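You operate a simulated robot arm through the tools that you are given. There is no shell and no other tool.

Carry out the task below with a simulated two-armed robot. There is one attempt and no reset: what you move stays moved.

Task
Hold the small grey bucket on the middle of the sample table steady with one hand and put the wing nut from the middle of the sample table in it with the other.

The check looks at the end state, three seconds after you hand in, the way a careful person would. Anything else that was tipped, shoved, dropped, spilled or broken makes it a failure.

Robot
Two 7-joint arms with two-finger parallel grippers on one trunk, on a base that moves. Base frame: it is fixed to the floor where the robot stands at the start and does not move with it; the origin is under the middle of the robot, x ahead of it, y to its left, z up; the surface under the hand at the start is at about z = 750. Units: mm, rad, N and s.
The left shoulder is at the start at [62, 199, 1054], the right one opposite. With the tool pointing down near the work surface each hand reaches from about 280 to 700 mm from the robot's upright axis, wherever it stands, measured 20 degrees to its own side. Payload 1.57 kg a hand.
The tool frame of a hand sits at the grasp point between the pads (the TCP): z along the fingers, y along the line on which they close. The tips reach 30 mm beyond it. Largest opening 110 mm; finger width 24, thickness 12; the body of the gripper, 48 by 112 mm, starts 78 mm behind the TCP.
Orientation is told as [roll, pitch, yaw] about the base's x, y, z axes, in that order, counted from this pose: with the fingers straight down and closing along the base's y, the tool's x points along the base's -x, its y along +y and its z along -z.

Tools
- The arms move only by the tool arm_command. It takes "left_targets", "right_targets" or both (then of equal length, played together; a hand with none holds still); each is a list of rows, each a list of 7 numbers: the gripper command, from -1 (fully open) to 1 (shut), values between in proportion, then the shift along the tool's x, y, z in m, then the turn, a rotation vector about the tool's x, y, z in rad. In form: [[hand, dx, dy, dz, rx, ry, rz], ...]. A call has 1 to 20 rows; each row is the pose to reach, as a shift and turn from the pose commanded when the call began, along the tool's axes at that moment. Each row takes 0.2 s and may step no farther than 50 mm and 0.15 rad from the row before; otherwise, or with a gripper value out of range, the whole call is refused. Where a pose cannot be reached the arm comes as near as it can. A force on the tool above 40 N (or 10 N above the force at the start of the call, whichever is more), or a blocked arm, ends the call early, and 0.2 s more pass. The fingers move at their own pace (about 72 mm/s each) and stop on an object; they squeeze with about 31 N. The grip force told is the motor's: it shows also when the fingers shut on nothing. Time passes only in rows, and 0.2 s behind the last, so rows that repeat a pose let the fingers close. It gives the time, the measured TCP pose, the force on the tool (base axes), the opening and the grip force at its end, in the units of the frame above (readings bear some noise), with the torque about the TCP (base axes, N m) and any sound that the robot's microphone picked up.
- Cameras (640 x 400 px; columns grow to the right, rows downward): "scene" is now at [106.6, 22.1, 1637.6]; the picture's right is [0.26, -0.97, 0.00], its down [-0.75, -0.20, -0.64] and it looks along [0.62, 0.16, -0.77] (base axes); focal length 267 px, centre (320, 200). "left" rides on the left gripper at [70, -16, -141] in its tool frame; the picture's right is [0.23, 0.97, 0.00], its down [-0.85, 0.20, -0.48] and it looks along [-0.47, 0.11, 0.88] (tool axes); focal length 222 px, centre (320, 200). "right" rides on the right gripper at [70, 16, -141] in its tool frame; the picture's right is [-0.23, 0.97, 0.00], its down [-0.85, -0.20, -0.48] and it looks along [-0.47, -0.11, 0.88] (tool axes); focal length 222 px, centre (320, 200).
- snapshot(camera): a new picture of that camera. The clock stands still meanwhile.
- raise_lower(by): slides the trunk up (or, below 0, down) by that many mm; the arms and the scene camera ride with it, the base frame stays. It gives what a move gives, with no picture.
- drive_base(legs): drives the robot by 1 to 6 legs, each [ahead, left, turn to the left] in mm, mm and rad, along the robot's own axes; the way and the turn of a leg run together, so that a leg with both is an arc; at most 1500 mm and 3.142 rad a leg. The arms and the cameras ride along, it lands a little off, and it stops where it bumps. It gives what a move gives.
- pan_tilt(pan, tilt): turns the head with the scene camera to pan (to the left, within 1.501 rad either way) and tilt (down, from -0.506 to 1.204), counted from straight ahead of the robot. It gives what a move gives.
- measure_at(camera, pixels): for up to 12 pixels [column, row] of the newest picture of that camera ("zoom" is the newest enlarged one), the place [x, y, z] in the base frame of the surface seen there, good to about 3 mm. The clock stands still meanwhile.
- enlarge(camera, box): a new picture of the part [left, top, right, bottom] of that camera's present view, enlarged. The clock stands still meanwhile.
- job_done(): hands the job in; it is judged then, once.

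Open the grippers and draw the arms clear of the work before you hand the job in, unless the task says otherwise.

The tools are called as name(argument=value, ...) on one line, values as JSON. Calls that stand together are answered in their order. arm_command: Moves the arms, as the interface text tells. Its arguments: {"type":"object","properties":{"left_targets":{"type":"array","items":{"type":"array","items":{"type":"number"}}},"right_targets":{"type":"array","items":{"type":"array","items":{"type":"number"}}}},"required":[]} The other tools are called the same way: raise_lower (by) moves the trunk up or down; drive_base (legs) drives the base; pan_tilt (pan, tilt) turns the head that bears the scene camera; snapshot (camera) takes a picture; measure_at (camera, pixels) gives the place of the surface under pixels of a picture; enlarge (camera, box) takes an enlarged picture of a part of a camera's view; job_done () hands the job in.

At the start:

```text
time_s: 0.0
left_tcp_pos: [502.2, 409.8, 1097.1]
left_ee_rot: [-0.001, 0.002, -0.001]
left_contact_force: [1.0, 1.0, -0.8]
left_moment: [0.0, -0.01, -0.01]
left_opening: 109.9
left_finger_force: 0.0
right_tcp_pos: [381.0, -11.4, 1036.6]
right_ee_rot: [-0.001, 0.001, 0.001]
right_contact_force: [0.3, 0.0, -0.1]
right_moment: [-0.04, 0.05, 0.0]
right_opening: 110.1
right_finger_force: 0.0
trunk travel left (down, up): [-650.0, 340.0]
robot x, y, heading: [0.6, -2.1, -0.004]
head pan, tilt (commanded): [0.258, 0.878]
```

scene: 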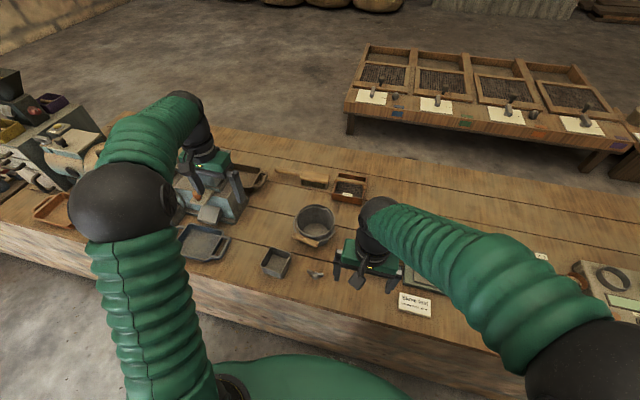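
right: 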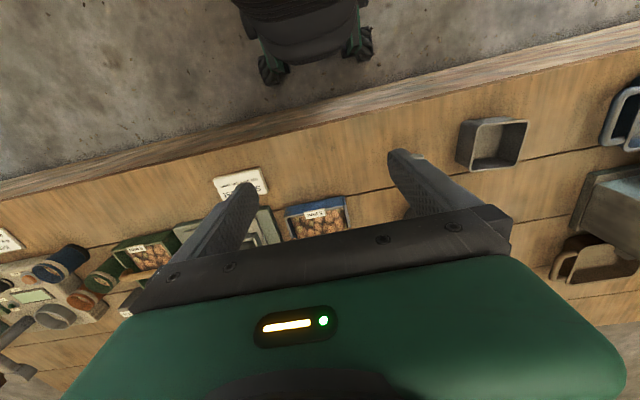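
left: 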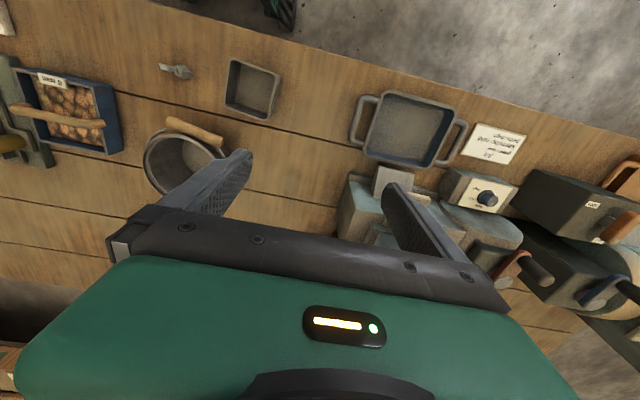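

The scene shows the round grey bucket near (314,223), and a small wing nut near (316,274), with a square grey tray near (276,263). I'll enlarge this part to identify things properly.

enlarge(camera="scene", box=[230, 160, 390, 300])

enlarge(camera="left", box=[100, 20, 340, 220])

```text
2.86 times, centred on (310, 230) of scene
```

zoom: 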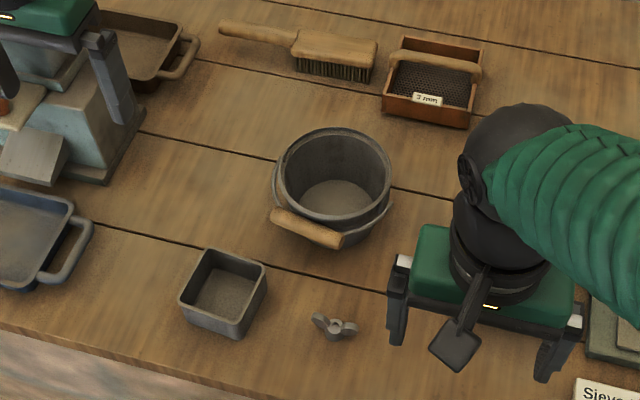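

```text
2.00 times, centred on (220, 120) of left
```

zoom: 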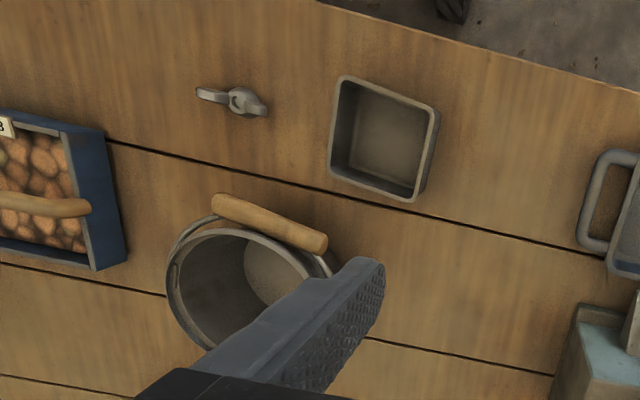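

The bucket is the round one with a bail and wooden grip; the wing nut lies nearer the robot. I'll measure from the left zoomed picture: nut wings (205,95), (262,108), hub (243,100); bucket rim and floor points; and the square box.

measure_at(camera="zoom", pixels=[[205, 94], [262, 110], [243, 98], [230, 120], [172, 270], [250, 232], [213, 210], [325, 243], [270, 270], [330, 180], [405, 200], [345, 78]])

enlarge(camera="scene", box=[270, 190, 350, 290])

```text
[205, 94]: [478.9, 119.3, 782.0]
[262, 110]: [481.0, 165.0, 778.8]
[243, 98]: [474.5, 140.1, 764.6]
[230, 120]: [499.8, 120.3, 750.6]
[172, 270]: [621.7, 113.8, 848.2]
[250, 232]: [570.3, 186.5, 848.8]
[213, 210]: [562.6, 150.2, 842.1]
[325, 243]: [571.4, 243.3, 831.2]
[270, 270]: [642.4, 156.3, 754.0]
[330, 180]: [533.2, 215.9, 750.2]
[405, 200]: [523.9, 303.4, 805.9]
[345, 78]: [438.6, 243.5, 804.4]
```

```text
4.00 times, centred on (310, 240) of scene
```

zoom: 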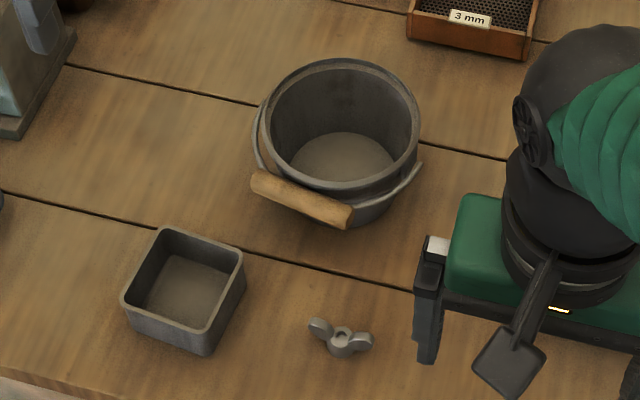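

Now the scene zoom gives a clear view; I measure the bucket rim (left 268,120; top 345,60; right 418,130; bottom 330,190), floor (345,160), the bail/grip, and the nut.

measure_at(camera="zoom", pixels=[[267, 120], [345, 61], [417, 130], [335, 187], [345, 160], [258, 180], [346, 216], [300, 198], [319, 327], [365, 341], [343, 335], [419, 166]])

measure_at(camera="scene", pixels=[[350, 280], [300, 240], [352, 190], [314, 183], [215, 243], [206, 195], [264, 265]])

```text
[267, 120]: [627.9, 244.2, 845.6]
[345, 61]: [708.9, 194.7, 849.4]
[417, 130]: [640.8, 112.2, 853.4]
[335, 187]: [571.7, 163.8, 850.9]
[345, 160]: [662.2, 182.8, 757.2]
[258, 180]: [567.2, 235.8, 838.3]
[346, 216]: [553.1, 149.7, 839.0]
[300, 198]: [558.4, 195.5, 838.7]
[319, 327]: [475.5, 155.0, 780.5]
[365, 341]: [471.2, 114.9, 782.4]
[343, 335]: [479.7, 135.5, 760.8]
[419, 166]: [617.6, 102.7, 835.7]
```

```text
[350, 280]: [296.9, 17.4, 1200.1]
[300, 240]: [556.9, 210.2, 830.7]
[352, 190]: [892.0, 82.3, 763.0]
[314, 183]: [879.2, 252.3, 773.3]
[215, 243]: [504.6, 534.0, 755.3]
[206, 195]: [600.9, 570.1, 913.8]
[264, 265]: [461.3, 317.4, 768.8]
```

Bucket: rim centre ≈ (638,178), outer radius ≈ 68, rim z ≈ 850; nut ≈ (477,138) with wings along y. Both hands must reach these, so I'll check where the table edge and my own base front are (right image, base at top, edge along row ~130).

measure_at(camera="right", pixels=[[270, 72], [362, 45], [300, 55], [300, 120], [300, 135], [500, 75], [100, 165], [245, 185], [510, 122], [470, 122], [318, 215], [300, 30]])

measure_at(camera="left", pixels=[[280, 40], [260, 20], [280, 5], [495, 140], [400, 180], [480, 200], [380, 110], [410, 60]])

```text
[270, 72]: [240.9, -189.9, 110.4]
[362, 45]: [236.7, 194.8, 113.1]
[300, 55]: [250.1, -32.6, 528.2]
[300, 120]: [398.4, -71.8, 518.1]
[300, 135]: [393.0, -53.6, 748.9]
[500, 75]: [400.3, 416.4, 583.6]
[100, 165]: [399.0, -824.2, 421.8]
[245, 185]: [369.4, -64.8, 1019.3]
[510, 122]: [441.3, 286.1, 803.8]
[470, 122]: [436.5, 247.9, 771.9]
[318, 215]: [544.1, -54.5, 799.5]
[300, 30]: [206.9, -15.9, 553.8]
```

```text
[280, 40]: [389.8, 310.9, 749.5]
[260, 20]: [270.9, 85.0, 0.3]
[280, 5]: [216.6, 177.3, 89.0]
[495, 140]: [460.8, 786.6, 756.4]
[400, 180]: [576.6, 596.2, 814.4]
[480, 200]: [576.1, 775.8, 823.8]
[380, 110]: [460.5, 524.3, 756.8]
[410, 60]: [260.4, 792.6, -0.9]
```

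The table edge is at x≈395 and my base front at x≈250, so I have ~140 mm. I'll first shift the left hand 120 mm to the right, away from the splitter machine, before driving.

arm_command(left_targets=[[-1, 0, -0.04, 0, 0, 0, 0], [-1, 0, -0.08, 0, 0, 0, 0], [-1, 0, -0.12, 0, 0, 0, 0], [-1, 0, -0.12, 0, 0, 0, 0]])

```text
time_s: 1.0
left_tcp_pos: [502.3, 290.6, 1098.0]
left_ee_rot: [0.0, 0.001, 0.001]
left_contact_force: [0.0, -0.2, 0.5]
left_moment: [0.01, 0.0, 0.01]
left_opening: 110.0
left_finger_force: 0.0
right_tcp_pos: [379.9, -12.3, 1038.2]
right_ee_rot: [-0.002, 0.0, 0.001]
right_contact_force: [-0.4, 0.4, 0.5]
right_moment: [-0.01, -0.03, 0.01]
right_opening: 109.8
right_finger_force: 0.1
trunk travel left (down, up): [-650.0, 340.0]
robot x, y, heading: [-2.3, 0.1, -0.002]
head pan, tilt (commanded): [0.258, 0.878]
```

The hand moved as commanded. Now I drive 85 mm ahead and 150 mm to the left so that both the bucket and the nut lie well within reach of both hands.

drive_base(legs=[[0, 150, 0], [85, 0, 0]])

pan_tilt(pan=0.0, tilt=0.95)

snapshot(camera="scene")

snapshot(camera="left")

snapshot(camera="right")

```text
time_s: 3.0
left_tcp_pos: [584.4, 417.3, 1102.4]
left_ee_rot: [0.013, -0.002, -0.002]
left_contact_force: [0.4, -1.1, 0.3]
left_moment: [0.07, -0.01, -0.01]
left_opening: 110.1
left_finger_force: 0.0
right_tcp_pos: [462.3, 117.2, 1038.6]
right_ee_rot: [0.012, -0.004, -0.004]
right_contact_force: [-0.4, -1.1, -0.7]
right_moment: [0.05, 0.02, -0.01]
right_opening: 110.2
right_finger_force: 0.2
trunk travel left (down, up): [-650.0, 340.0]
robot x, y, heading: [85.1, 144.1, 0.001]
head pan, tilt (commanded): [0.258, 0.878]
```

```text
time_s: 3.8
left_tcp_pos: [589.9, 421.3, 1098.0]
left_ee_rot: [0.007, 0.002, -0.006]
left_contact_force: [-0.2, -1.0, -0.1]
left_moment: [0.04, 0.04, 0.01]
left_opening: 110.1
left_finger_force: 0.0
right_tcp_pos: [465.3, 120.3, 1035.7]
right_ee_rot: [0.005, 0.001, -0.008]
right_contact_force: [-0.2, -0.7, 0.1]
right_moment: [0.05, 0.05, 0.0]
right_opening: 109.9
right_finger_force: 0.0
trunk travel left (down, up): [-650.0, 340.0]
robot x, y, heading: [87.2, 138.8, -0.002]
head pan, tilt (commanded): [0.0, 0.949]
```

```text
taken
```

scene: 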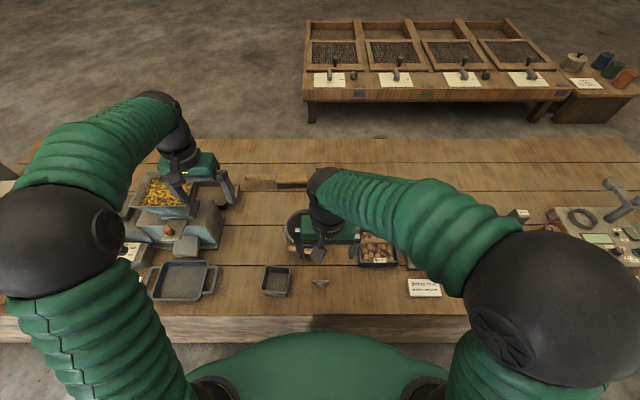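

```text
taken
```

left: 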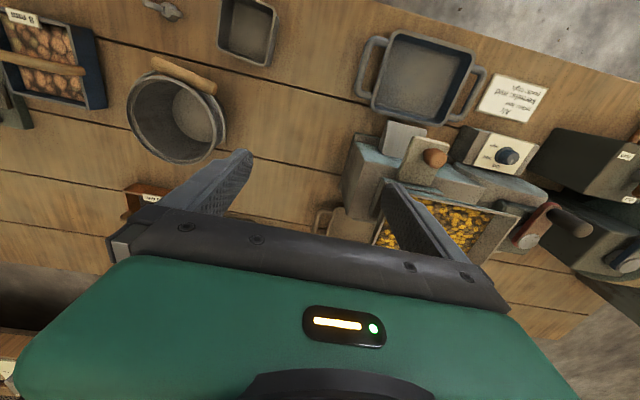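

```text
taken
```

right: 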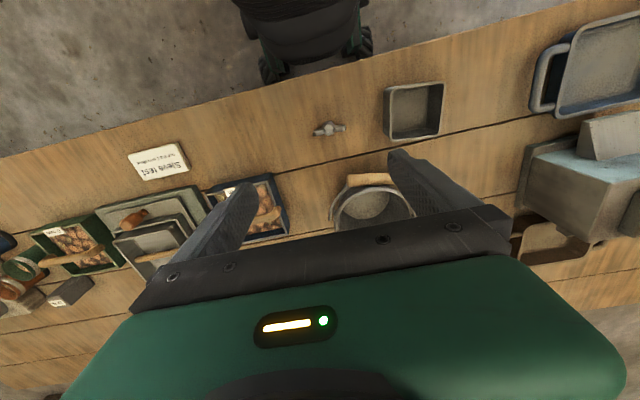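

The base is at (87,139). From the left picture I re-measure the bucket rim: left-ish (222,110), far (175,160), right (130,100), the bail ears, floor; from the right picture the nut (328,129) and its wings.

enlarge(camera="left", box=[90, 40, 270, 170])

```text
3.08 times, centred on (180, 105) of left
```

zoom: 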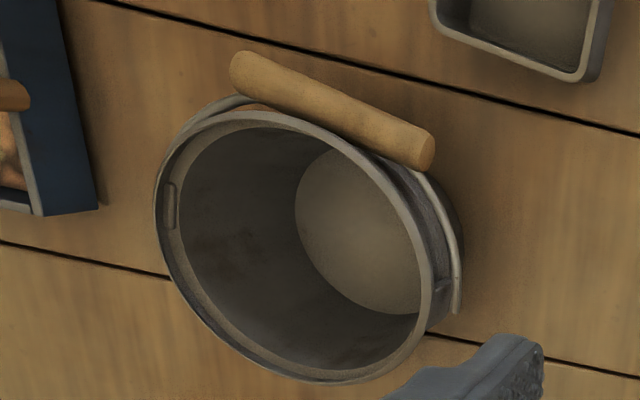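

The ears of the bail are at (170,205) and (440,290) in the zoom; the far half of the rim is free. I measure the rim points to fit the circle.

measure_at(camera="zoom", pixels=[[163, 240], [205, 325], [255, 362], [310, 377], [370, 372], [405, 350], [425, 300], [405, 200], [350, 145], [260, 116], [190, 150], [360, 250]])

measure_at(camera="right", pixels=[[329, 128], [319, 131], [342, 127], [328, 137], [388, 136], [438, 134]])

```text
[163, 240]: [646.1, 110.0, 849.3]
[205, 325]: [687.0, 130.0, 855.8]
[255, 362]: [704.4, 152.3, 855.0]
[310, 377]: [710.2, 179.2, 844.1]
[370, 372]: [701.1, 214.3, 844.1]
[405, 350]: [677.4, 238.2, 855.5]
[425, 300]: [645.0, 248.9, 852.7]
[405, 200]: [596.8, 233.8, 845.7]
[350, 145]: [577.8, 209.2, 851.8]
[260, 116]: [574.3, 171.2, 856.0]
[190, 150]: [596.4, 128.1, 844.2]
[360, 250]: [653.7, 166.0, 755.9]
```

```text
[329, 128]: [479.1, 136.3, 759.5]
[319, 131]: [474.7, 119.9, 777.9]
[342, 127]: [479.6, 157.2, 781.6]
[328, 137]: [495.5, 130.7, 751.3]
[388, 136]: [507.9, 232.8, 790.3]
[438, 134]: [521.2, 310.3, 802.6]
```

Rim circle fit: centre ≈ (642,180), radius ≈ 69, z ≈ 850; nut hub ≈ (478,138). I'll turn the right hand +90° of yaw (so it closes across the hub, along base x) while bringing it above the nut at z≈930.

arm_command(right_targets=[[-1, -0.001, 0.002, 0.01, 0, 0, -0.14], [-1, -0.002, 0.004, 0.02, 0, 0, -0.28], [-1, -0.004, 0.006, 0.03, 0, 0, -0.42], [-1, -0.005, 0.008, 0.04, 0, 0, -0.56], [-1, -0.006, 0.01, 0.05, 0, 0, -0.7], [-1, -0.008, 0.011, 0.06, 0, 0, -0.84], [-1, -0.009, 0.012, 0.07, 0, 0, -0.98], [-1, -0.01, 0.014, 0.08, 0, 0, -1.12], [-1, -0.011, 0.015, 0.09, 0, 0, -1.26], [-1, -0.012, 0.016, 0.1, 0, 0, -1.4], [-1, -0.012, 0.017, 0.105, 0, 0, -1.54], [-1, -0.012, 0.018, 0.105, 0, 0, -1.571], [-1, -0.012, 0.018, 0.105, 0, 0, -1.571]])

snapshot(camera="right")

snapshot(camera="scene")

```text
time_s: 6.6
left_tcp_pos: [588.5, 430.6, 1097.5]
left_ee_rot: [0.001, 0.001, -0.003]
left_contact_force: [-0.7, -0.4, 0.0]
left_moment: [0.04, 0.0, 0.0]
left_opening: 110.0
left_finger_force: 0.0
right_tcp_pos: [476.7, 146.9, 932.4]
right_ee_rot: [0.001, 0.001, 1.57]
right_contact_force: [1.0, 0.1, 0.8]
right_moment: [0.01, -0.02, 0.01]
right_opening: 110.4
right_finger_force: 0.0
trunk travel left (down, up): [-650.0, 340.0]
robot x, y, heading: [86.8, 147.2, 0.002]
head pan, tilt (commanded): [0.0, 0.949]
```

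```text
taken
```

right: 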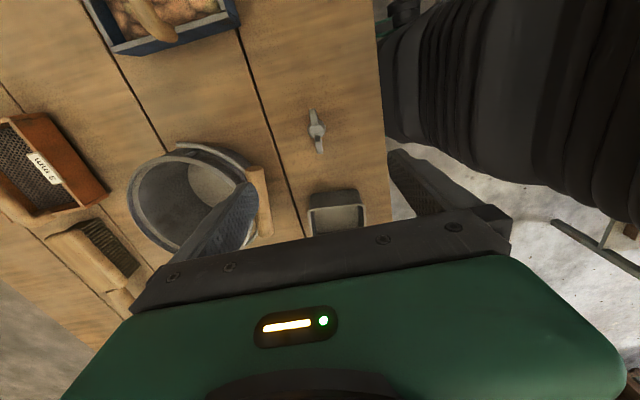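

```text
taken
```

scene: 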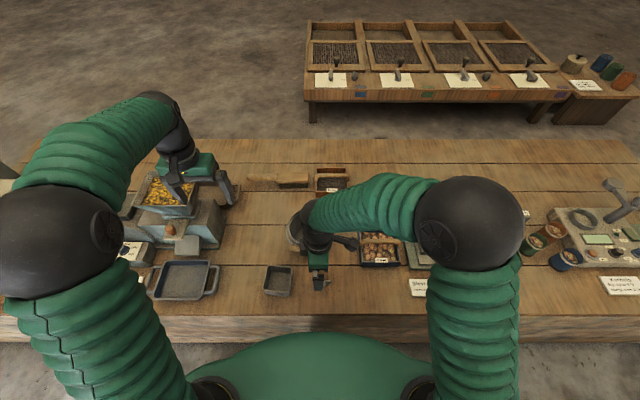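

The turn worked; the nut is at (317,132) in the right picture. I enlarge it to get its axis and hub exactly.

enlarge(camera="right", box=[277, 97, 357, 167])

```text
5.71 times, centred on (317, 132) of right
```

zoom: 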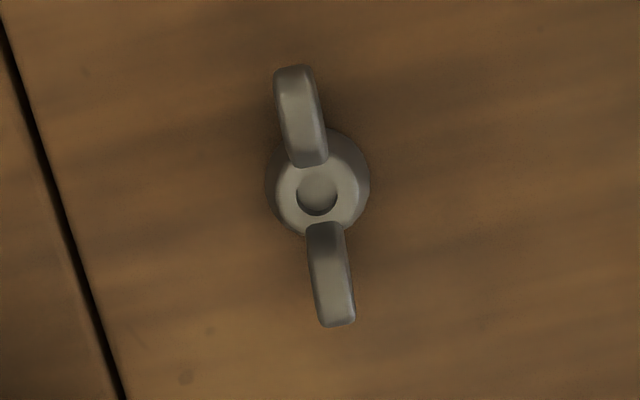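

The hub is a clear ring near (318,190) with wings ending at (293,75) and (338,318). I measure these.

measure_at(camera="zoom", pixels=[[318, 195], [285, 205], [352, 195], [293, 75], [305, 150], [338, 315], [325, 235], [300, 110], [330, 280], [270, 180], [368, 190], [450, 200]])

```text
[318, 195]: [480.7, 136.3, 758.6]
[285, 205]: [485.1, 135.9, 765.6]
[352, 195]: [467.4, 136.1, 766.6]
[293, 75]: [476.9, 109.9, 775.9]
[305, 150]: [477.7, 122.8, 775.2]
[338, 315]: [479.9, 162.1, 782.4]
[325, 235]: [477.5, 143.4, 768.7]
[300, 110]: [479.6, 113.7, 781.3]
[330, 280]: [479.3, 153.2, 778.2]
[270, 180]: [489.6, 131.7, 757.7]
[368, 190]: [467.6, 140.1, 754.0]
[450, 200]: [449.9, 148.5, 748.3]
```

The nut hub is centred at ≈ (478,137), ~22 mm wide, wings along y up to z≈782, so closing along x is right. I lower to z≈840 with a ~60 mm opening, centred over the hub, then check again.

arm_command(right_targets=[[-0.1, 0.005, -0.001, 0.03, 0, 0, 0], [-0.1, 0.0099, -0.0015, 0.06, 0, 0, 0], [-0.1, 0.0099, -0.0015, 0.09, 0, 0, 0], [-0.1, 0.0099, -0.0015, 0.09, 0, 0, 0], [-0.1, 0.0099, -0.0015, 0.09, 0, 0, 0]])

snapshot(camera="right")

```text
time_s: 7.8
left_tcp_pos: [587.8, 428.7, 1097.2]
left_ee_rot: [-0.001, -0.002, -0.005]
left_contact_force: [-0.3, 0.5, -0.8]
left_moment: [-0.01, 0.0, -0.04]
left_opening: 110.3
left_finger_force: 0.0
right_tcp_pos: [478.2, 135.4, 840.5]
right_ee_rot: [0.0, 0.001, 1.568]
right_contact_force: [-0.2, 0.1, -0.2]
right_moment: [0.03, 0.02, 0.02]
right_opening: 60.6
right_finger_force: 0.0
trunk travel left (down, up): [-650.0, 340.0]
robot x, y, heading: [83.7, 142.8, -0.002]
head pan, tilt (commanded): [0.0, 0.949]
```

```text
taken
```

right: 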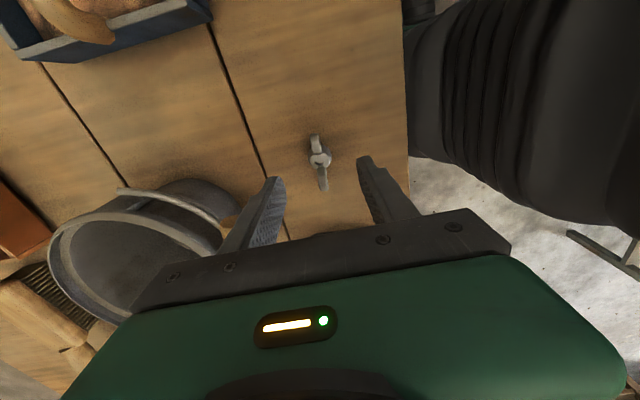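

The nut at (319,160) sits midway between the finger tips (275,183) and (367,165). A quick re-measurement of hub and wings from this closer view before descending.

measure_at(camera="right", pixels=[[319, 160], [315, 138], [323, 187], [310, 162], [329, 160], [345, 190], [225, 225], [205, 200]])

```text
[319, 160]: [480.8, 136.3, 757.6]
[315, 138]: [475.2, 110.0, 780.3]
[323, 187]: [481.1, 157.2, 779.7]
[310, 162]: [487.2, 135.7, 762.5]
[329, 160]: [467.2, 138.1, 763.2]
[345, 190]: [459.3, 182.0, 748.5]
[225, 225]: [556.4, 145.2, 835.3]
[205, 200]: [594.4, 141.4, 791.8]
```

Hub confirmed at (478,136.5). I descend 56 mm to TCP z≈785 (tips ≈ 5 mm above the table) with the fingers still open.

arm_command(right_targets=[[-0.1, -0.001, 0.0, 0.02, 0, 0, 0], [-0.1, -0.001, 0.0, 0.04, 0, 0, 0], [-0.1, -0.001, 0.0, 0.05, 0, 0, 0], [-0.1, -0.001, 0.0, 0.056, 0, 0, 0], [-0.1, -0.001, 0.0, 0.056, 0, 0, 0]])

snapshot(camera="right")

```text
time_s: 9.0
left_tcp_pos: [588.0, 430.2, 1096.6]
left_ee_rot: [0.0, 0.001, -0.004]
left_contact_force: [-0.6, 0.1, 0.2]
left_moment: [-0.03, -0.03, -0.01]
left_opening: 110.0
left_finger_force: 0.1
right_tcp_pos: [477.9, 137.8, 786.9]
right_ee_rot: [0.0, 0.0, 1.567]
right_contact_force: [-0.9, 0.0, -0.2]
right_moment: [-0.01, 0.01, 0.01]
right_opening: 60.5
right_finger_force: 0.2
trunk travel left (down, up): [-650.0, 340.0]
robot x, y, heading: [86.8, 141.3, -0.0]
head pan, tilt (commanded): [0.0, 0.949]
```

```text
taken
```

right: 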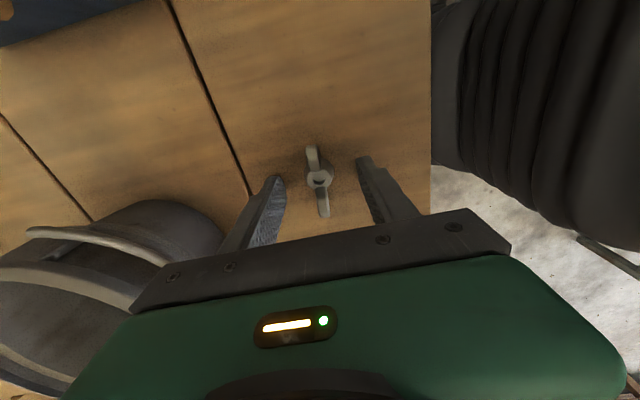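

The hub at (320,180) lies centred between the tips. I go 3 mm lower and close the fingers.

arm_command(right_targets=[[-0.1, 0, 0, 0.003, 0, 0, 0], [0.3, 0, 0, 0.003, 0, 0, 0], [0.6, 0, 0, 0.003, 0, 0, 0], [1, 0, 0, 0.003, 0, 0, 0], [1, 0, 0, 0.003, 0, 0, 0], [1, 0, 0, 0.003, 0, 0, 0]])

snapshot(camera="right")

```text
time_s: 10.4
left_tcp_pos: [588.0, 429.4, 1096.6]
left_ee_rot: [0.0, 0.0, -0.003]
left_contact_force: [-0.4, -0.7, -0.7]
left_moment: [0.0, 0.0, -0.04]
left_opening: 109.8
left_finger_force: 0.1
right_tcp_pos: [478.7, 137.2, 782.7]
right_ee_rot: [0.001, 0.001, 1.568]
right_contact_force: [0.8, -0.5, -0.6]
right_moment: [0.01, -0.01, -0.01]
right_opening: 22.2
right_finger_force: 31.5
trunk travel left (down, up): [-650.0, 340.0]
robot x, y, heading: [86.9, 141.7, -0.003]
head pan, tilt (commanded): [0.0, 0.949]
```

```text
taken
```

right: 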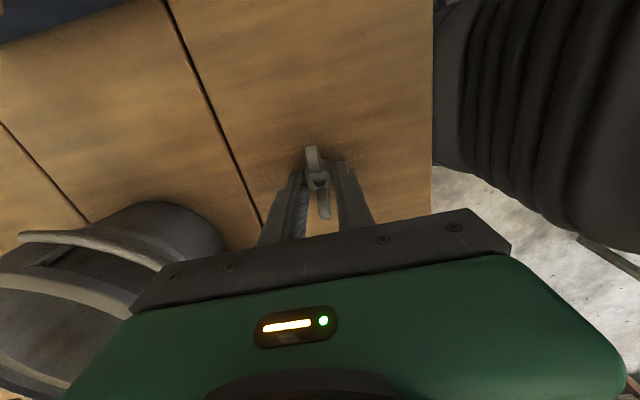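

The fingers stopped at 22.2 mm on the hub with 31 N: it is gripped. I lift straight up by 190 mm, then move to the right to leave room for the left hand.

arm_command(right_targets=[[1, 0, 0, -0.01, 0, 0, 0], [1, 0, 0, -0.03, 0, 0, 0], [1, 0, 0, -0.06, 0, 0, 0], [1, 0, 0, -0.09, 0, 0, 0], [1, 0, 0, -0.12, 0, 0, 0], [1, 0, 0, -0.15, 0, 0, 0], [1, 0, 0, -0.18, 0, 0, 0], [1, 0.03, 0, -0.2, 0, 0, 0], [1, 0.06, 0, -0.2, 0, 0, 0], [1, 0.09, 0, -0.2, 0, 0, 0], [1, 0.12, 0, -0.2, 0, 0, 0], [1, 0.12, 0, -0.2, 0, 0, 0]])

snapshot(camera="right")

snapshot(camera="scene")

snapshot(camera="left")

```text
time_s: 13.0
left_tcp_pos: [587.8, 428.9, 1097.7]
left_ee_rot: [0.0, 0.0, -0.004]
left_contact_force: [1.2, 0.6, -0.2]
left_moment: [-0.04, -0.04, -0.01]
left_opening: 110.0
left_finger_force: 0.1
right_tcp_pos: [478.2, 18.4, 983.2]
right_ee_rot: [0.0, -0.001, 1.568]
right_contact_force: [-0.6, 0.1, -0.3]
right_moment: [0.02, -0.02, 0.03]
right_opening: 0.0
right_finger_force: 20.9
trunk travel left (down, up): [-650.0, 340.0]
robot x, y, heading: [85.3, 143.8, -0.007]
head pan, tilt (commanded): [0.0, 0.949]
```

```text
taken
```

right: 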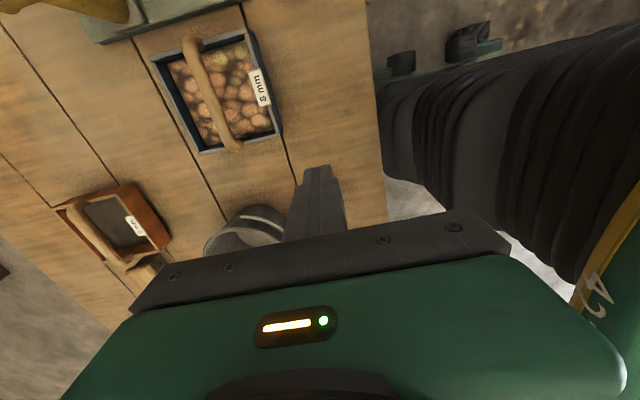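

```text
taken
```

scene: 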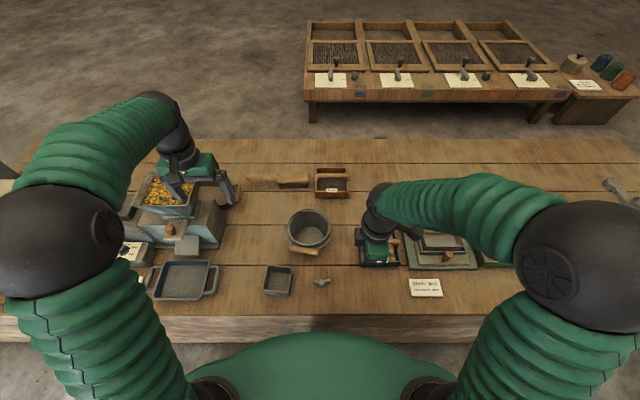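

```text
taken
```

left: 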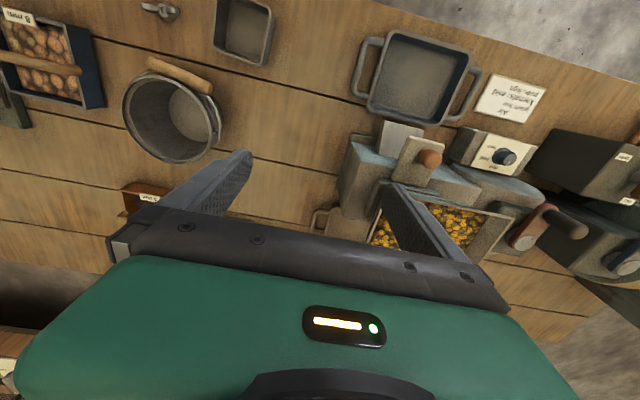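

The grip slipped: the opening is 0 and the nut is still on the table at (321,282) in the scene picture. I look at it closely.

enlarge(camera="scene", box=[281, 257, 361, 307])

enlarge(camera="left", box=[110, 0, 210, 50])

```text
8.00 times, centred on (321, 282) of scene
```

zoom: 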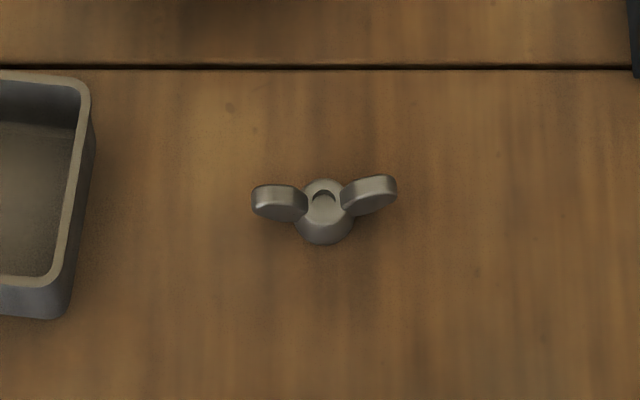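

```text
6.40 times, centred on (160, 25) of left
```

zoom: 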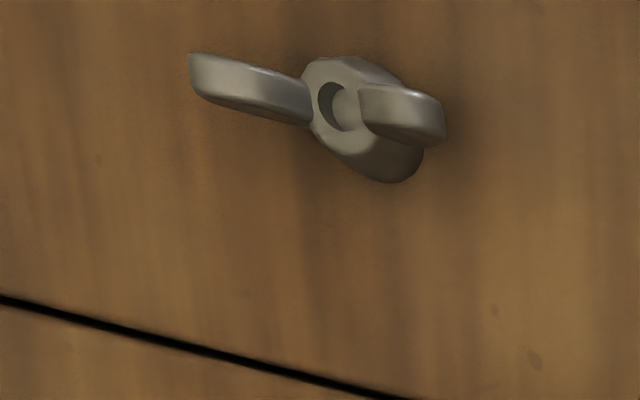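

The hub is conical, so the pads slid off; the wings are flat plates, so I'll grip one wing by its flat faces instead. I open to ~50 mm and return above the nut at z≈860.

arm_command(right_targets=[[0.1, -0.04, 0, 0, 0, 0, 0], [0.1, -0.08, 0, 0, 0, 0, 0], [0.1, -0.118, 0, 0.01, 0, 0, 0], [0.1, -0.118, 0, 0.05, 0, 0, 0], [0.1, -0.118, 0, 0.09, 0, 0, 0], [0.1, -0.118, 0, 0.125, 0, 0, 0], [0.1, -0.118, 0, 0.125, 0, 0, 0], [0.1, -0.118, 0, 0.125, 0, 0, 0]])

snapshot(camera="right")

enlarge(camera="right", box=[270, 110, 370, 210])

```text
time_s: 14.8
left_tcp_pos: [587.9, 429.9, 1096.9]
left_ee_rot: [0.0, -0.001, -0.004]
left_contact_force: [0.2, 0.5, -0.7]
left_moment: [0.01, 0.02, -0.02]
left_opening: 109.8
left_finger_force: 0.1
right_tcp_pos: [477.6, 136.4, 860.4]
right_ee_rot: [0.0, 0.0, 1.567]
right_contact_force: [0.3, 0.7, 0.3]
right_moment: [0.02, 0.0, -0.01]
right_opening: 49.9
right_finger_force: 0.1
trunk travel left (down, up): [-650.0, 340.0]
robot x, y, heading: [81.4, 144.5, -0.001]
head pan, tilt (commanded): [0.0, 0.949]
```

```text
taken
```

right: 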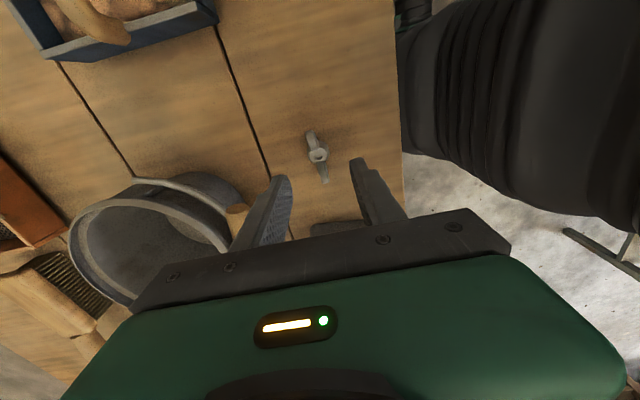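

```text
4.00 times, centred on (320, 160) of right
```

zoom: 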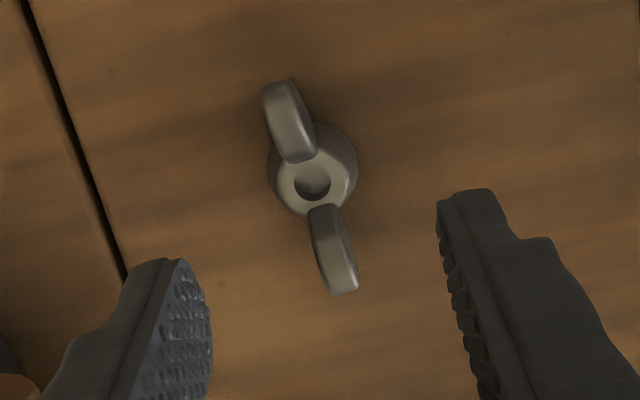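

I measure the wings: near wing (lower in zoom) from (322,215) to (345,283), other from (280,90) to (300,150), plus hub.

measure_at(camera="zoom", pixels=[[323, 215], [330, 240], [338, 262], [345, 283], [275, 95], [285, 115], [295, 140], [300, 158], [312, 185], [286, 185], [345, 180], [322, 250]])

```text
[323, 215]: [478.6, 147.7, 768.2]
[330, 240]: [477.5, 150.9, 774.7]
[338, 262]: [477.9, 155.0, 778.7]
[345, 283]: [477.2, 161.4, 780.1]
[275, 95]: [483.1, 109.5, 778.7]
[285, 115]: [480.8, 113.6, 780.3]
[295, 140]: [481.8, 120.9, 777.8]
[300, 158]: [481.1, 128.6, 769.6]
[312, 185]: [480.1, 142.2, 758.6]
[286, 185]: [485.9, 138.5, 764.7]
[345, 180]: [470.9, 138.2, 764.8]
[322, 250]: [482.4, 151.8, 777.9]
```

The nut axis is turned by ≈ +0.09 rad now; I'll take the right wing (centre ≈ (481.5,117), z 768–781). I shift over it with a matching yaw and stop at z≈808 for a look.

arm_command(right_targets=[[0.1, 0.01, -0.002, 0.01, 0, 0, -0.05], [0.1, 0.0194, -0.0037, 0.02, 0, 0, -0.09], [0.1, 0.0194, -0.0037, 0.035, 0, 0, -0.09], [0.1, 0.0194, -0.0037, 0.052, 0, 0, -0.09], [0.1, 0.0194, -0.0037, 0.052, 0, 0, -0.09], [0.1, 0.0194, -0.0037, 0.052, 0, 0, -0.09]])

enlarge(camera="right", box=[260, 110, 380, 230])

```text
time_s: 16.2
left_tcp_pos: [587.8, 430.3, 1097.5]
left_ee_rot: [0.0, 0.0, -0.002]
left_contact_force: [0.1, 0.2, 0.4]
left_moment: [0.0, 0.01, 0.03]
left_opening: 109.9
left_finger_force: 0.2
right_tcp_pos: [479.9, 118.4, 808.4]
right_ee_rot: [0.002, 0.002, 1.657]
right_contact_force: [0.5, -1.2, -0.3]
right_moment: [0.01, 0.02, 0.01]
right_opening: 49.4
right_finger_force: 0.2
trunk travel left (down, up): [-650.0, 340.0]
robot x, y, heading: [85.8, 141.6, -0.002]
head pan, tilt (commanded): [0.0, 0.949]
```

```text
3.33 times, centred on (320, 170) of right
```

zoom: 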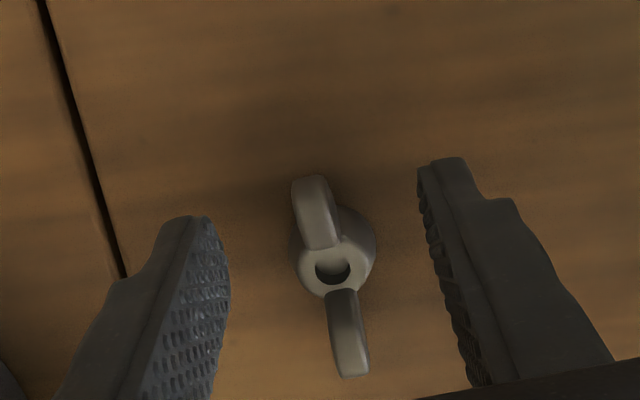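

The upper wing (318,210) lies midway between the tips, in line with them. I descend 12.5 mm and close.

arm_command(right_targets=[[0.1, 0, -0.0005, 0.007, 0, 0, 0], [0.1, 0, -0.0005, 0.0125, 0, 0, 0], [0.1, 0, -0.0005, 0.0125, 0, 0, 0], [0.5, 0, -0.0005, 0.0125, 0, 0, 0], [0.75, 0, -0.0005, 0.0125, 0, 0, 0], [1, 0, -0.0005, 0.0125, 0, 0, 0], [1, 0, -0.0005, 0.0125, 0, 0, 0], [1, 0, -0.0005, 0.0125, 0, 0, 0]])

enlarge(camera="right", box=[260, 110, 380, 230])

```text
time_s: 18.0
left_tcp_pos: [588.4, 429.6, 1097.4]
left_ee_rot: [0.0, 0.0, -0.003]
left_contact_force: [0.3, -0.1, -0.1]
left_moment: [-0.01, 0.0, 0.0]
left_opening: 109.9
left_finger_force: 0.1
right_tcp_pos: [482.1, 118.7, 795.9]
right_ee_rot: [-0.002, 0.001, 1.656]
right_contact_force: [0.2, -0.2, 0.3]
right_moment: [-0.03, -0.01, -0.04]
right_opening: 8.6
right_finger_force: 26.7
trunk travel left (down, up): [-650.0, 340.0]
robot x, y, heading: [85.3, 144.9, 0.003]
head pan, tilt (commanded): [0.0, 0.949]
```

```text
3.33 times, centred on (320, 170) of right
```

zoom: 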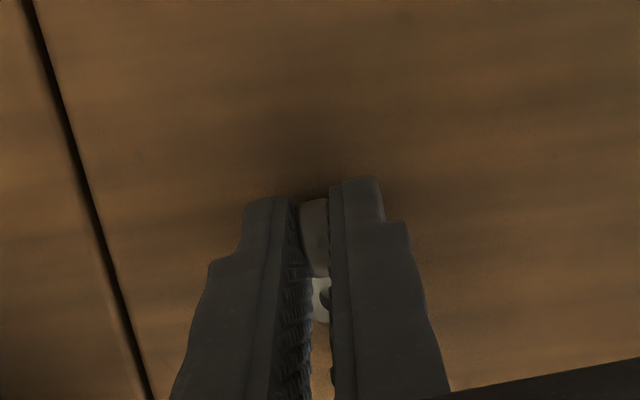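

The wing is pinched at 8.6 mm with 27 N. I lift slowly by 30 mm first and check the opening.

arm_command(right_targets=[[1, 0, 0, -0.005, 0, 0, 0], [1, 0, 0, -0.015, 0, 0, 0], [1, 0, 0, -0.03, 0, 0, 0], [1, 0, 0, -0.03, 0, 0, 0]])

enlarge(camera="right", box=[260, 110, 380, 230])

```text
time_s: 19.0
left_tcp_pos: [588.3, 429.4, 1097.1]
left_ee_rot: [0.0, 0.0, -0.005]
left_contact_force: [0.2, -0.3, -0.5]
left_moment: [-0.02, -0.01, 0.02]
left_opening: 110.0
left_finger_force: 0.0
right_tcp_pos: [483.4, 119.2, 824.3]
right_ee_rot: [0.004, 0.0, 1.658]
right_contact_force: [0.7, -0.5, -1.6]
right_moment: [0.0, -0.02, 0.01]
right_opening: 8.1
right_finger_force: 27.3
trunk travel left (down, up): [-650.0, 340.0]
robot x, y, heading: [87.0, 142.1, 0.001]
head pan, tilt (commanded): [0.0, 0.949]
```

```text
3.33 times, centred on (320, 170) of right
```

zoom: 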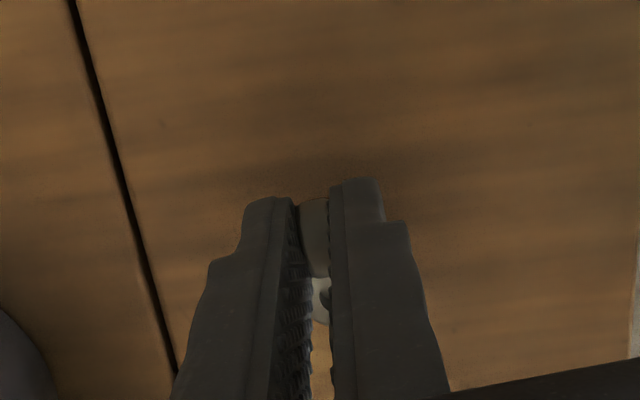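

The nut is off the table and held (opening 8.1 mm, wing and hub visible between the fingers). I lift on to z≈990 and move to the right to y≈20, clear for the left hand.

arm_command(right_targets=[[1, 0, 0, -0.025, 0, 0, 0], [1, 0, 0, -0.05, 0, 0, 0], [1, 0, 0, -0.075, 0, 0, 0], [1, 0, 0, -0.1, 0, 0, 0], [1, 0, 0, -0.13, 0, 0, 0], [1, 0.01, 0, -0.16, 0, 0, 0], [1, 0.03, 0, -0.17, 0, 0, 0], [1, 0.055, 0, -0.17, 0, 0, 0], [1, 0.08, 0, -0.17, 0, 0, 0], [1, 0.1, 0, -0.17, 0, 0, 0], [1, 0.1, 0, -0.17, 0, 0, 0]])

snapshot(camera="right")

snapshot(camera="scene")

snapshot(camera="left")

```text
time_s: 21.4
left_tcp_pos: [587.6, 429.2, 1098.1]
left_ee_rot: [0.0, 0.001, -0.004]
left_contact_force: [0.1, -0.1, -0.1]
left_moment: [-0.01, 0.0, 0.0]
left_opening: 110.2
left_finger_force: 0.1
right_tcp_pos: [491.4, 17.4, 993.2]
right_ee_rot: [-0.002, 0.0, 1.657]
right_contact_force: [-0.4, -0.8, -1.1]
right_moment: [-0.02, 0.01, -0.01]
right_opening: 8.0
right_finger_force: 27.0
trunk travel left (down, up): [-650.0, 340.0]
robot x, y, heading: [85.4, 141.2, -0.001]
head pan, tilt (commanded): [0.0, 0.949]
```

```text
taken
```

right: 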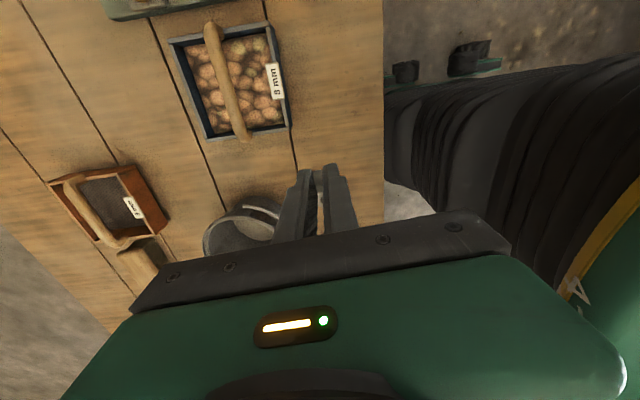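

```text
taken
```

scene: 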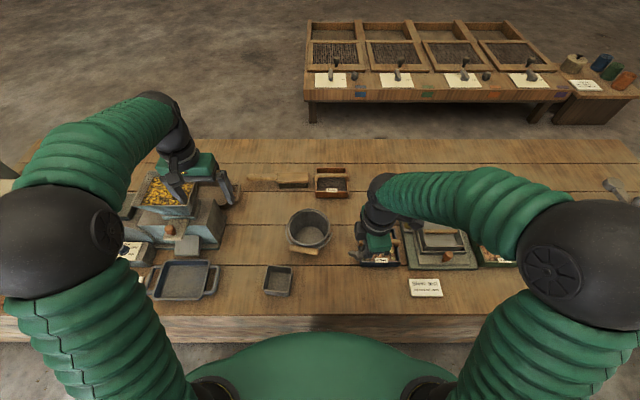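

```text
taken
```

left: 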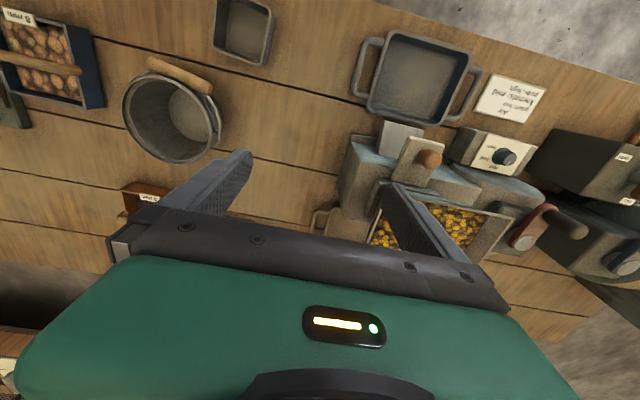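

The nut is held firmly (8.0 mm) and gone from the table. Now the left hand: I move it over the far-left rim point (682,237) at z≈960 with yaw −0.61 so it closes radially, staying clear of the bail ears.

arm_command(left_targets=[[-0.1, -0.012, -0.025, 0.0, 0, 0, 0.08], [-0.1, -0.024, -0.05, 0.0, 0, 0, 0.16], [-0.1, -0.036, -0.075, 0.0, 0, 0, 0.24], [-0.1, -0.048, -0.1, 0.01, 0, 0, 0.32], [-0.1, -0.06, -0.125, 0.02, 0, 0, 0.4], [-0.1, -0.072, -0.15, 0.04, 0, 0, 0.48], [-0.1, -0.084, -0.175, 0.06, 0, 0, 0.55], [-0.1, -0.094, -0.1925, 0.09, 0, 0, 0.61], [-0.1, -0.094, -0.1925, 0.12, 0, 0, 0.61], [-0.1, -0.094, -0.1925, 0.137, 0, 0, 0.61], [-0.1, -0.094, -0.1925, 0.137, 0, 0, 0.61]])

snapshot(camera="left")

snapshot(camera="scene")

```text
time_s: 23.8
left_tcp_pos: [681.4, 235.3, 960.1]
left_ee_rot: [0.001, -0.001, -0.613]
left_contact_force: [0.4, -0.3, -0.7]
left_moment: [-0.01, 0.02, 0.02]
left_opening: 60.7
left_finger_force: 0.1
right_tcp_pos: [492.0, 16.6, 994.3]
right_ee_rot: [-0.002, 0.001, 1.656]
right_contact_force: [0.0, 0.7, 0.5]
right_moment: [-0.01, -0.01, 0.0]
right_opening: 8.3
right_finger_force: 27.2
trunk travel left (down, up): [-650.0, 340.0]
robot x, y, heading: [84.0, 143.1, -0.006]
head pan, tilt (commanded): [0.0, 0.949]
```

```text
taken
```

left: 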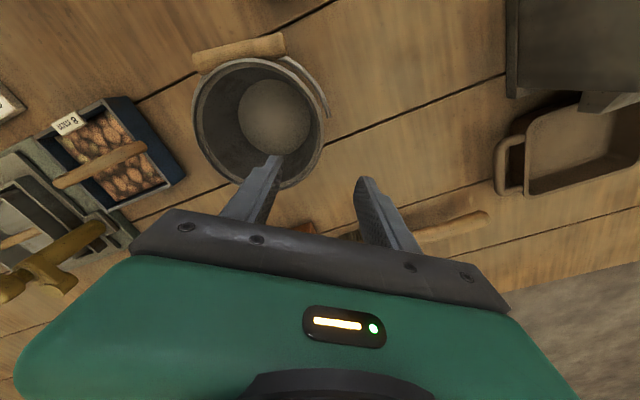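

```text
taken
```

scene: 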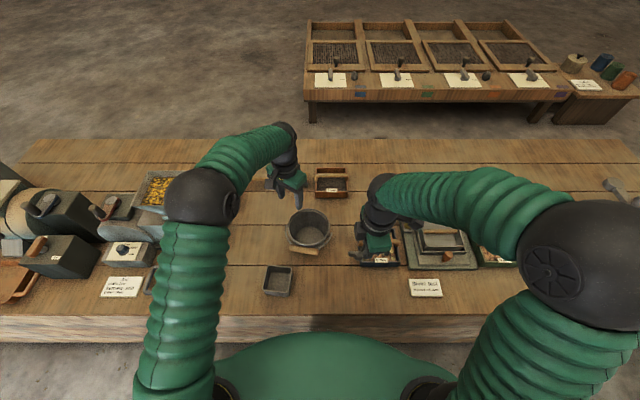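

The left hand is over the far-left rim. I enlarge its view to measure the rim between the fingers.

enlarge(camera="left", box=[180, 40, 400, 220])

```text
2.22 times, centred on (290, 130) of left
```

zoom: 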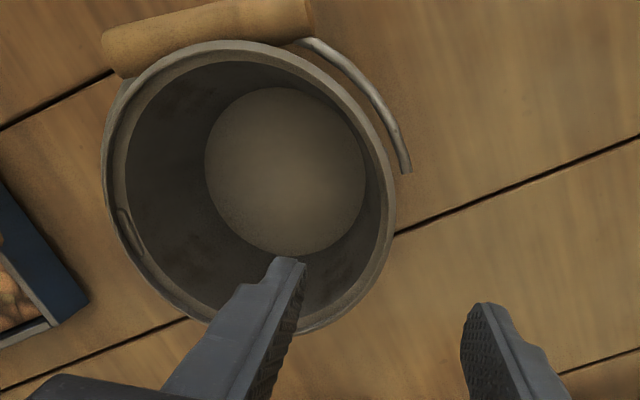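

I measure the rim outer/inner edges: (393,235)/(383,235), (365,290)/(355,283), (325,325), and the left side (105,190), (118,185), top (230,45), (230,55), plus ear end (407,168).

measure_at(camera="zoom", pixels=[[391, 235], [380, 245], [368, 285], [356, 285], [330, 318], [320, 312], [106, 190], [150, 290], [230, 46], [360, 110], [407, 166], [390, 190]])

```text
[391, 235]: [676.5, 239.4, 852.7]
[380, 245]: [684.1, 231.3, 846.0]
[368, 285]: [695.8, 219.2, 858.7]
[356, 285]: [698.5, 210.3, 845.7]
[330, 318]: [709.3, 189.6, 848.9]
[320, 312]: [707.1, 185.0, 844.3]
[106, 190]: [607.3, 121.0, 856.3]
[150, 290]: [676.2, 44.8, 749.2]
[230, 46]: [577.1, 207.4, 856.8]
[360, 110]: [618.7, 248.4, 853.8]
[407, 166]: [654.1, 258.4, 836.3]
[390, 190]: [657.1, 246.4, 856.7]
```

The rim fits centre (641.5,180.5), r≈69; the bail ear ends at (654,258). I'll grip at 50° (point ≈ (684,231)) with the hand leaning outward ~0.15 rad along the tapered wall; first move to the pre-grasp pose 100 mm back along the tool axis.

arm_command(left_targets=[[-0.1, -0.003, 0.006, 0.008, 0.07, 0.002, 0.04], [-0.1, -0.0057, 0.0123, 0.0162, 0.15, 0.006, 0.085], [-0.1, -0.0057, 0.0123, 0.0162, 0.15, 0.006, 0.085], [-0.1, -0.0057, 0.0123, 0.0162, 0.15, 0.006, 0.085]])

enlarge(camera="left", box=[180, 40, 400, 220])

```text
time_s: 24.8
left_tcp_pos: [693.3, 242.2, 942.8]
left_ee_rot: [-0.151, 0.0, -0.698]
left_contact_force: [0.0, -0.2, 0.0]
left_moment: [-0.03, 0.01, -0.02]
left_opening: 60.5
left_finger_force: 0.0
right_tcp_pos: [491.7, 16.7, 993.1]
right_ee_rot: [0.001, -0.002, 1.656]
right_contact_force: [-0.2, -0.6, -1.2]
right_moment: [-0.04, 0.01, 0.0]
right_opening: 8.2
right_finger_force: 26.9
trunk travel left (down, up): [-650.0, 340.0]
robot x, y, heading: [89.6, 141.2, -0.004]
head pan, tilt (commanded): [0.0, 0.949]
```

```text
2.22 times, centred on (290, 130) of left
```

zoom: 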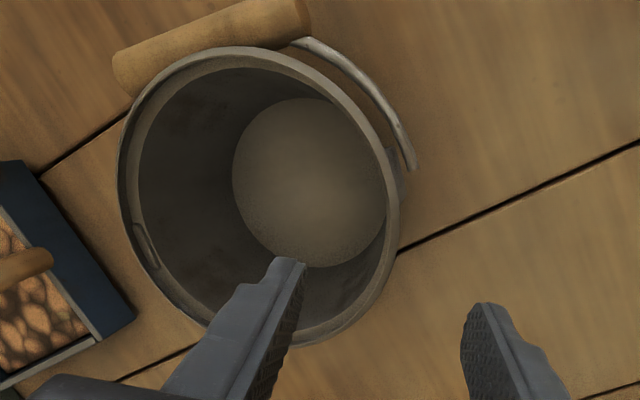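

The pose is as intended. I advance 60 mm along the tool axis (tips then just above the rim) and look again.

arm_command(left_targets=[[-0.1, 0, 0, 0.02, 0, 0, 0], [-0.1, 0, 0, 0.04, 0, 0, 0], [-0.1, 0, 0, 0.058, 0, 0, 0], [-0.1, 0, 0, 0.058, 0, 0, 0]])

enlarge(camera="left", box=[180, 40, 400, 220])

```text
time_s: 25.8
left_tcp_pos: [687.1, 235.4, 884.8]
left_ee_rot: [-0.148, 0.0, -0.698]
left_contact_force: [-0.6, -0.2, -0.5]
left_moment: [0.0, 0.01, 0.01]
left_opening: 60.6
left_finger_force: 0.0
right_tcp_pos: [491.3, 17.5, 993.4]
right_ee_rot: [0.0, 0.001, 1.656]
right_contact_force: [0.8, -0.5, -0.6]
right_moment: [-0.01, 0.0, -0.01]
right_opening: 8.4
right_finger_force: 26.8
trunk travel left (down, up): [-650.0, 340.0]
robot x, y, heading: [84.8, 142.8, -0.001]
head pan, tilt (commanded): [0.0, 0.949]
```

```text
2.22 times, centred on (290, 130) of left
```

zoom: 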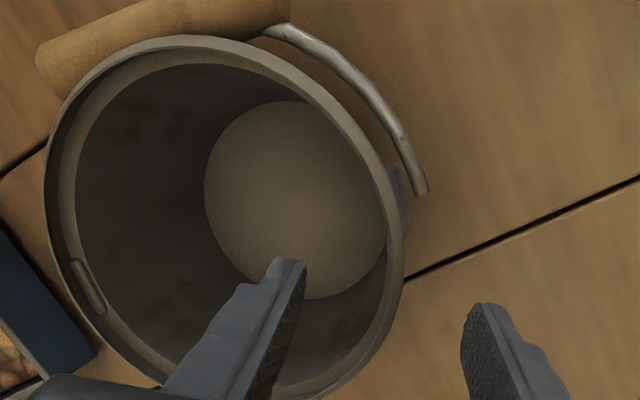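

The rim crosses the line between the tips (290,262)–(480,310) near (388,287), practically the midpoint. I advance another 40 mm so that the tips straddle the wall ~35 mm deep.

arm_command(left_targets=[[-0.1, 0, 0, 0.015, 0, 0, 0], [-0.1, 0, 0, 0.03, 0, 0, 0], [-0.1, 0, 0, 0.04, 0, 0, 0], [-0.1, 0, 0, 0.04, 0, 0, 0]])

enlarge(camera="left", box=[180, 40, 400, 220])

```text
time_s: 26.8
left_tcp_pos: [683.9, 232.0, 845.3]
left_ee_rot: [-0.149, 0.0, -0.697]
left_contact_force: [0.0, -0.3, 0.0]
left_moment: [0.0, 0.0, -0.01]
left_opening: 60.3
left_finger_force: 0.1
right_tcp_pos: [491.3, 17.4, 993.0]
right_ee_rot: [0.0, -0.002, 1.657]
right_contact_force: [0.0, 0.3, 0.7]
right_moment: [0.02, 0.02, -0.01]
right_opening: 8.1
right_finger_force: 26.9
trunk travel left (down, up): [-650.0, 340.0]
robot x, y, heading: [85.0, 142.7, 0.002]
head pan, tilt (commanded): [0.0, 0.949]
```

```text
2.22 times, centred on (290, 130) of left
```

zoom: 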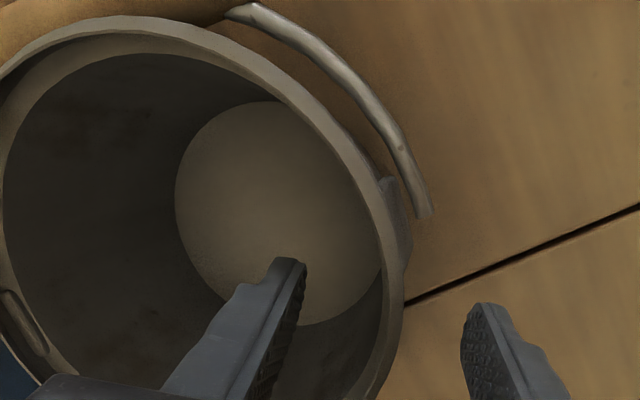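

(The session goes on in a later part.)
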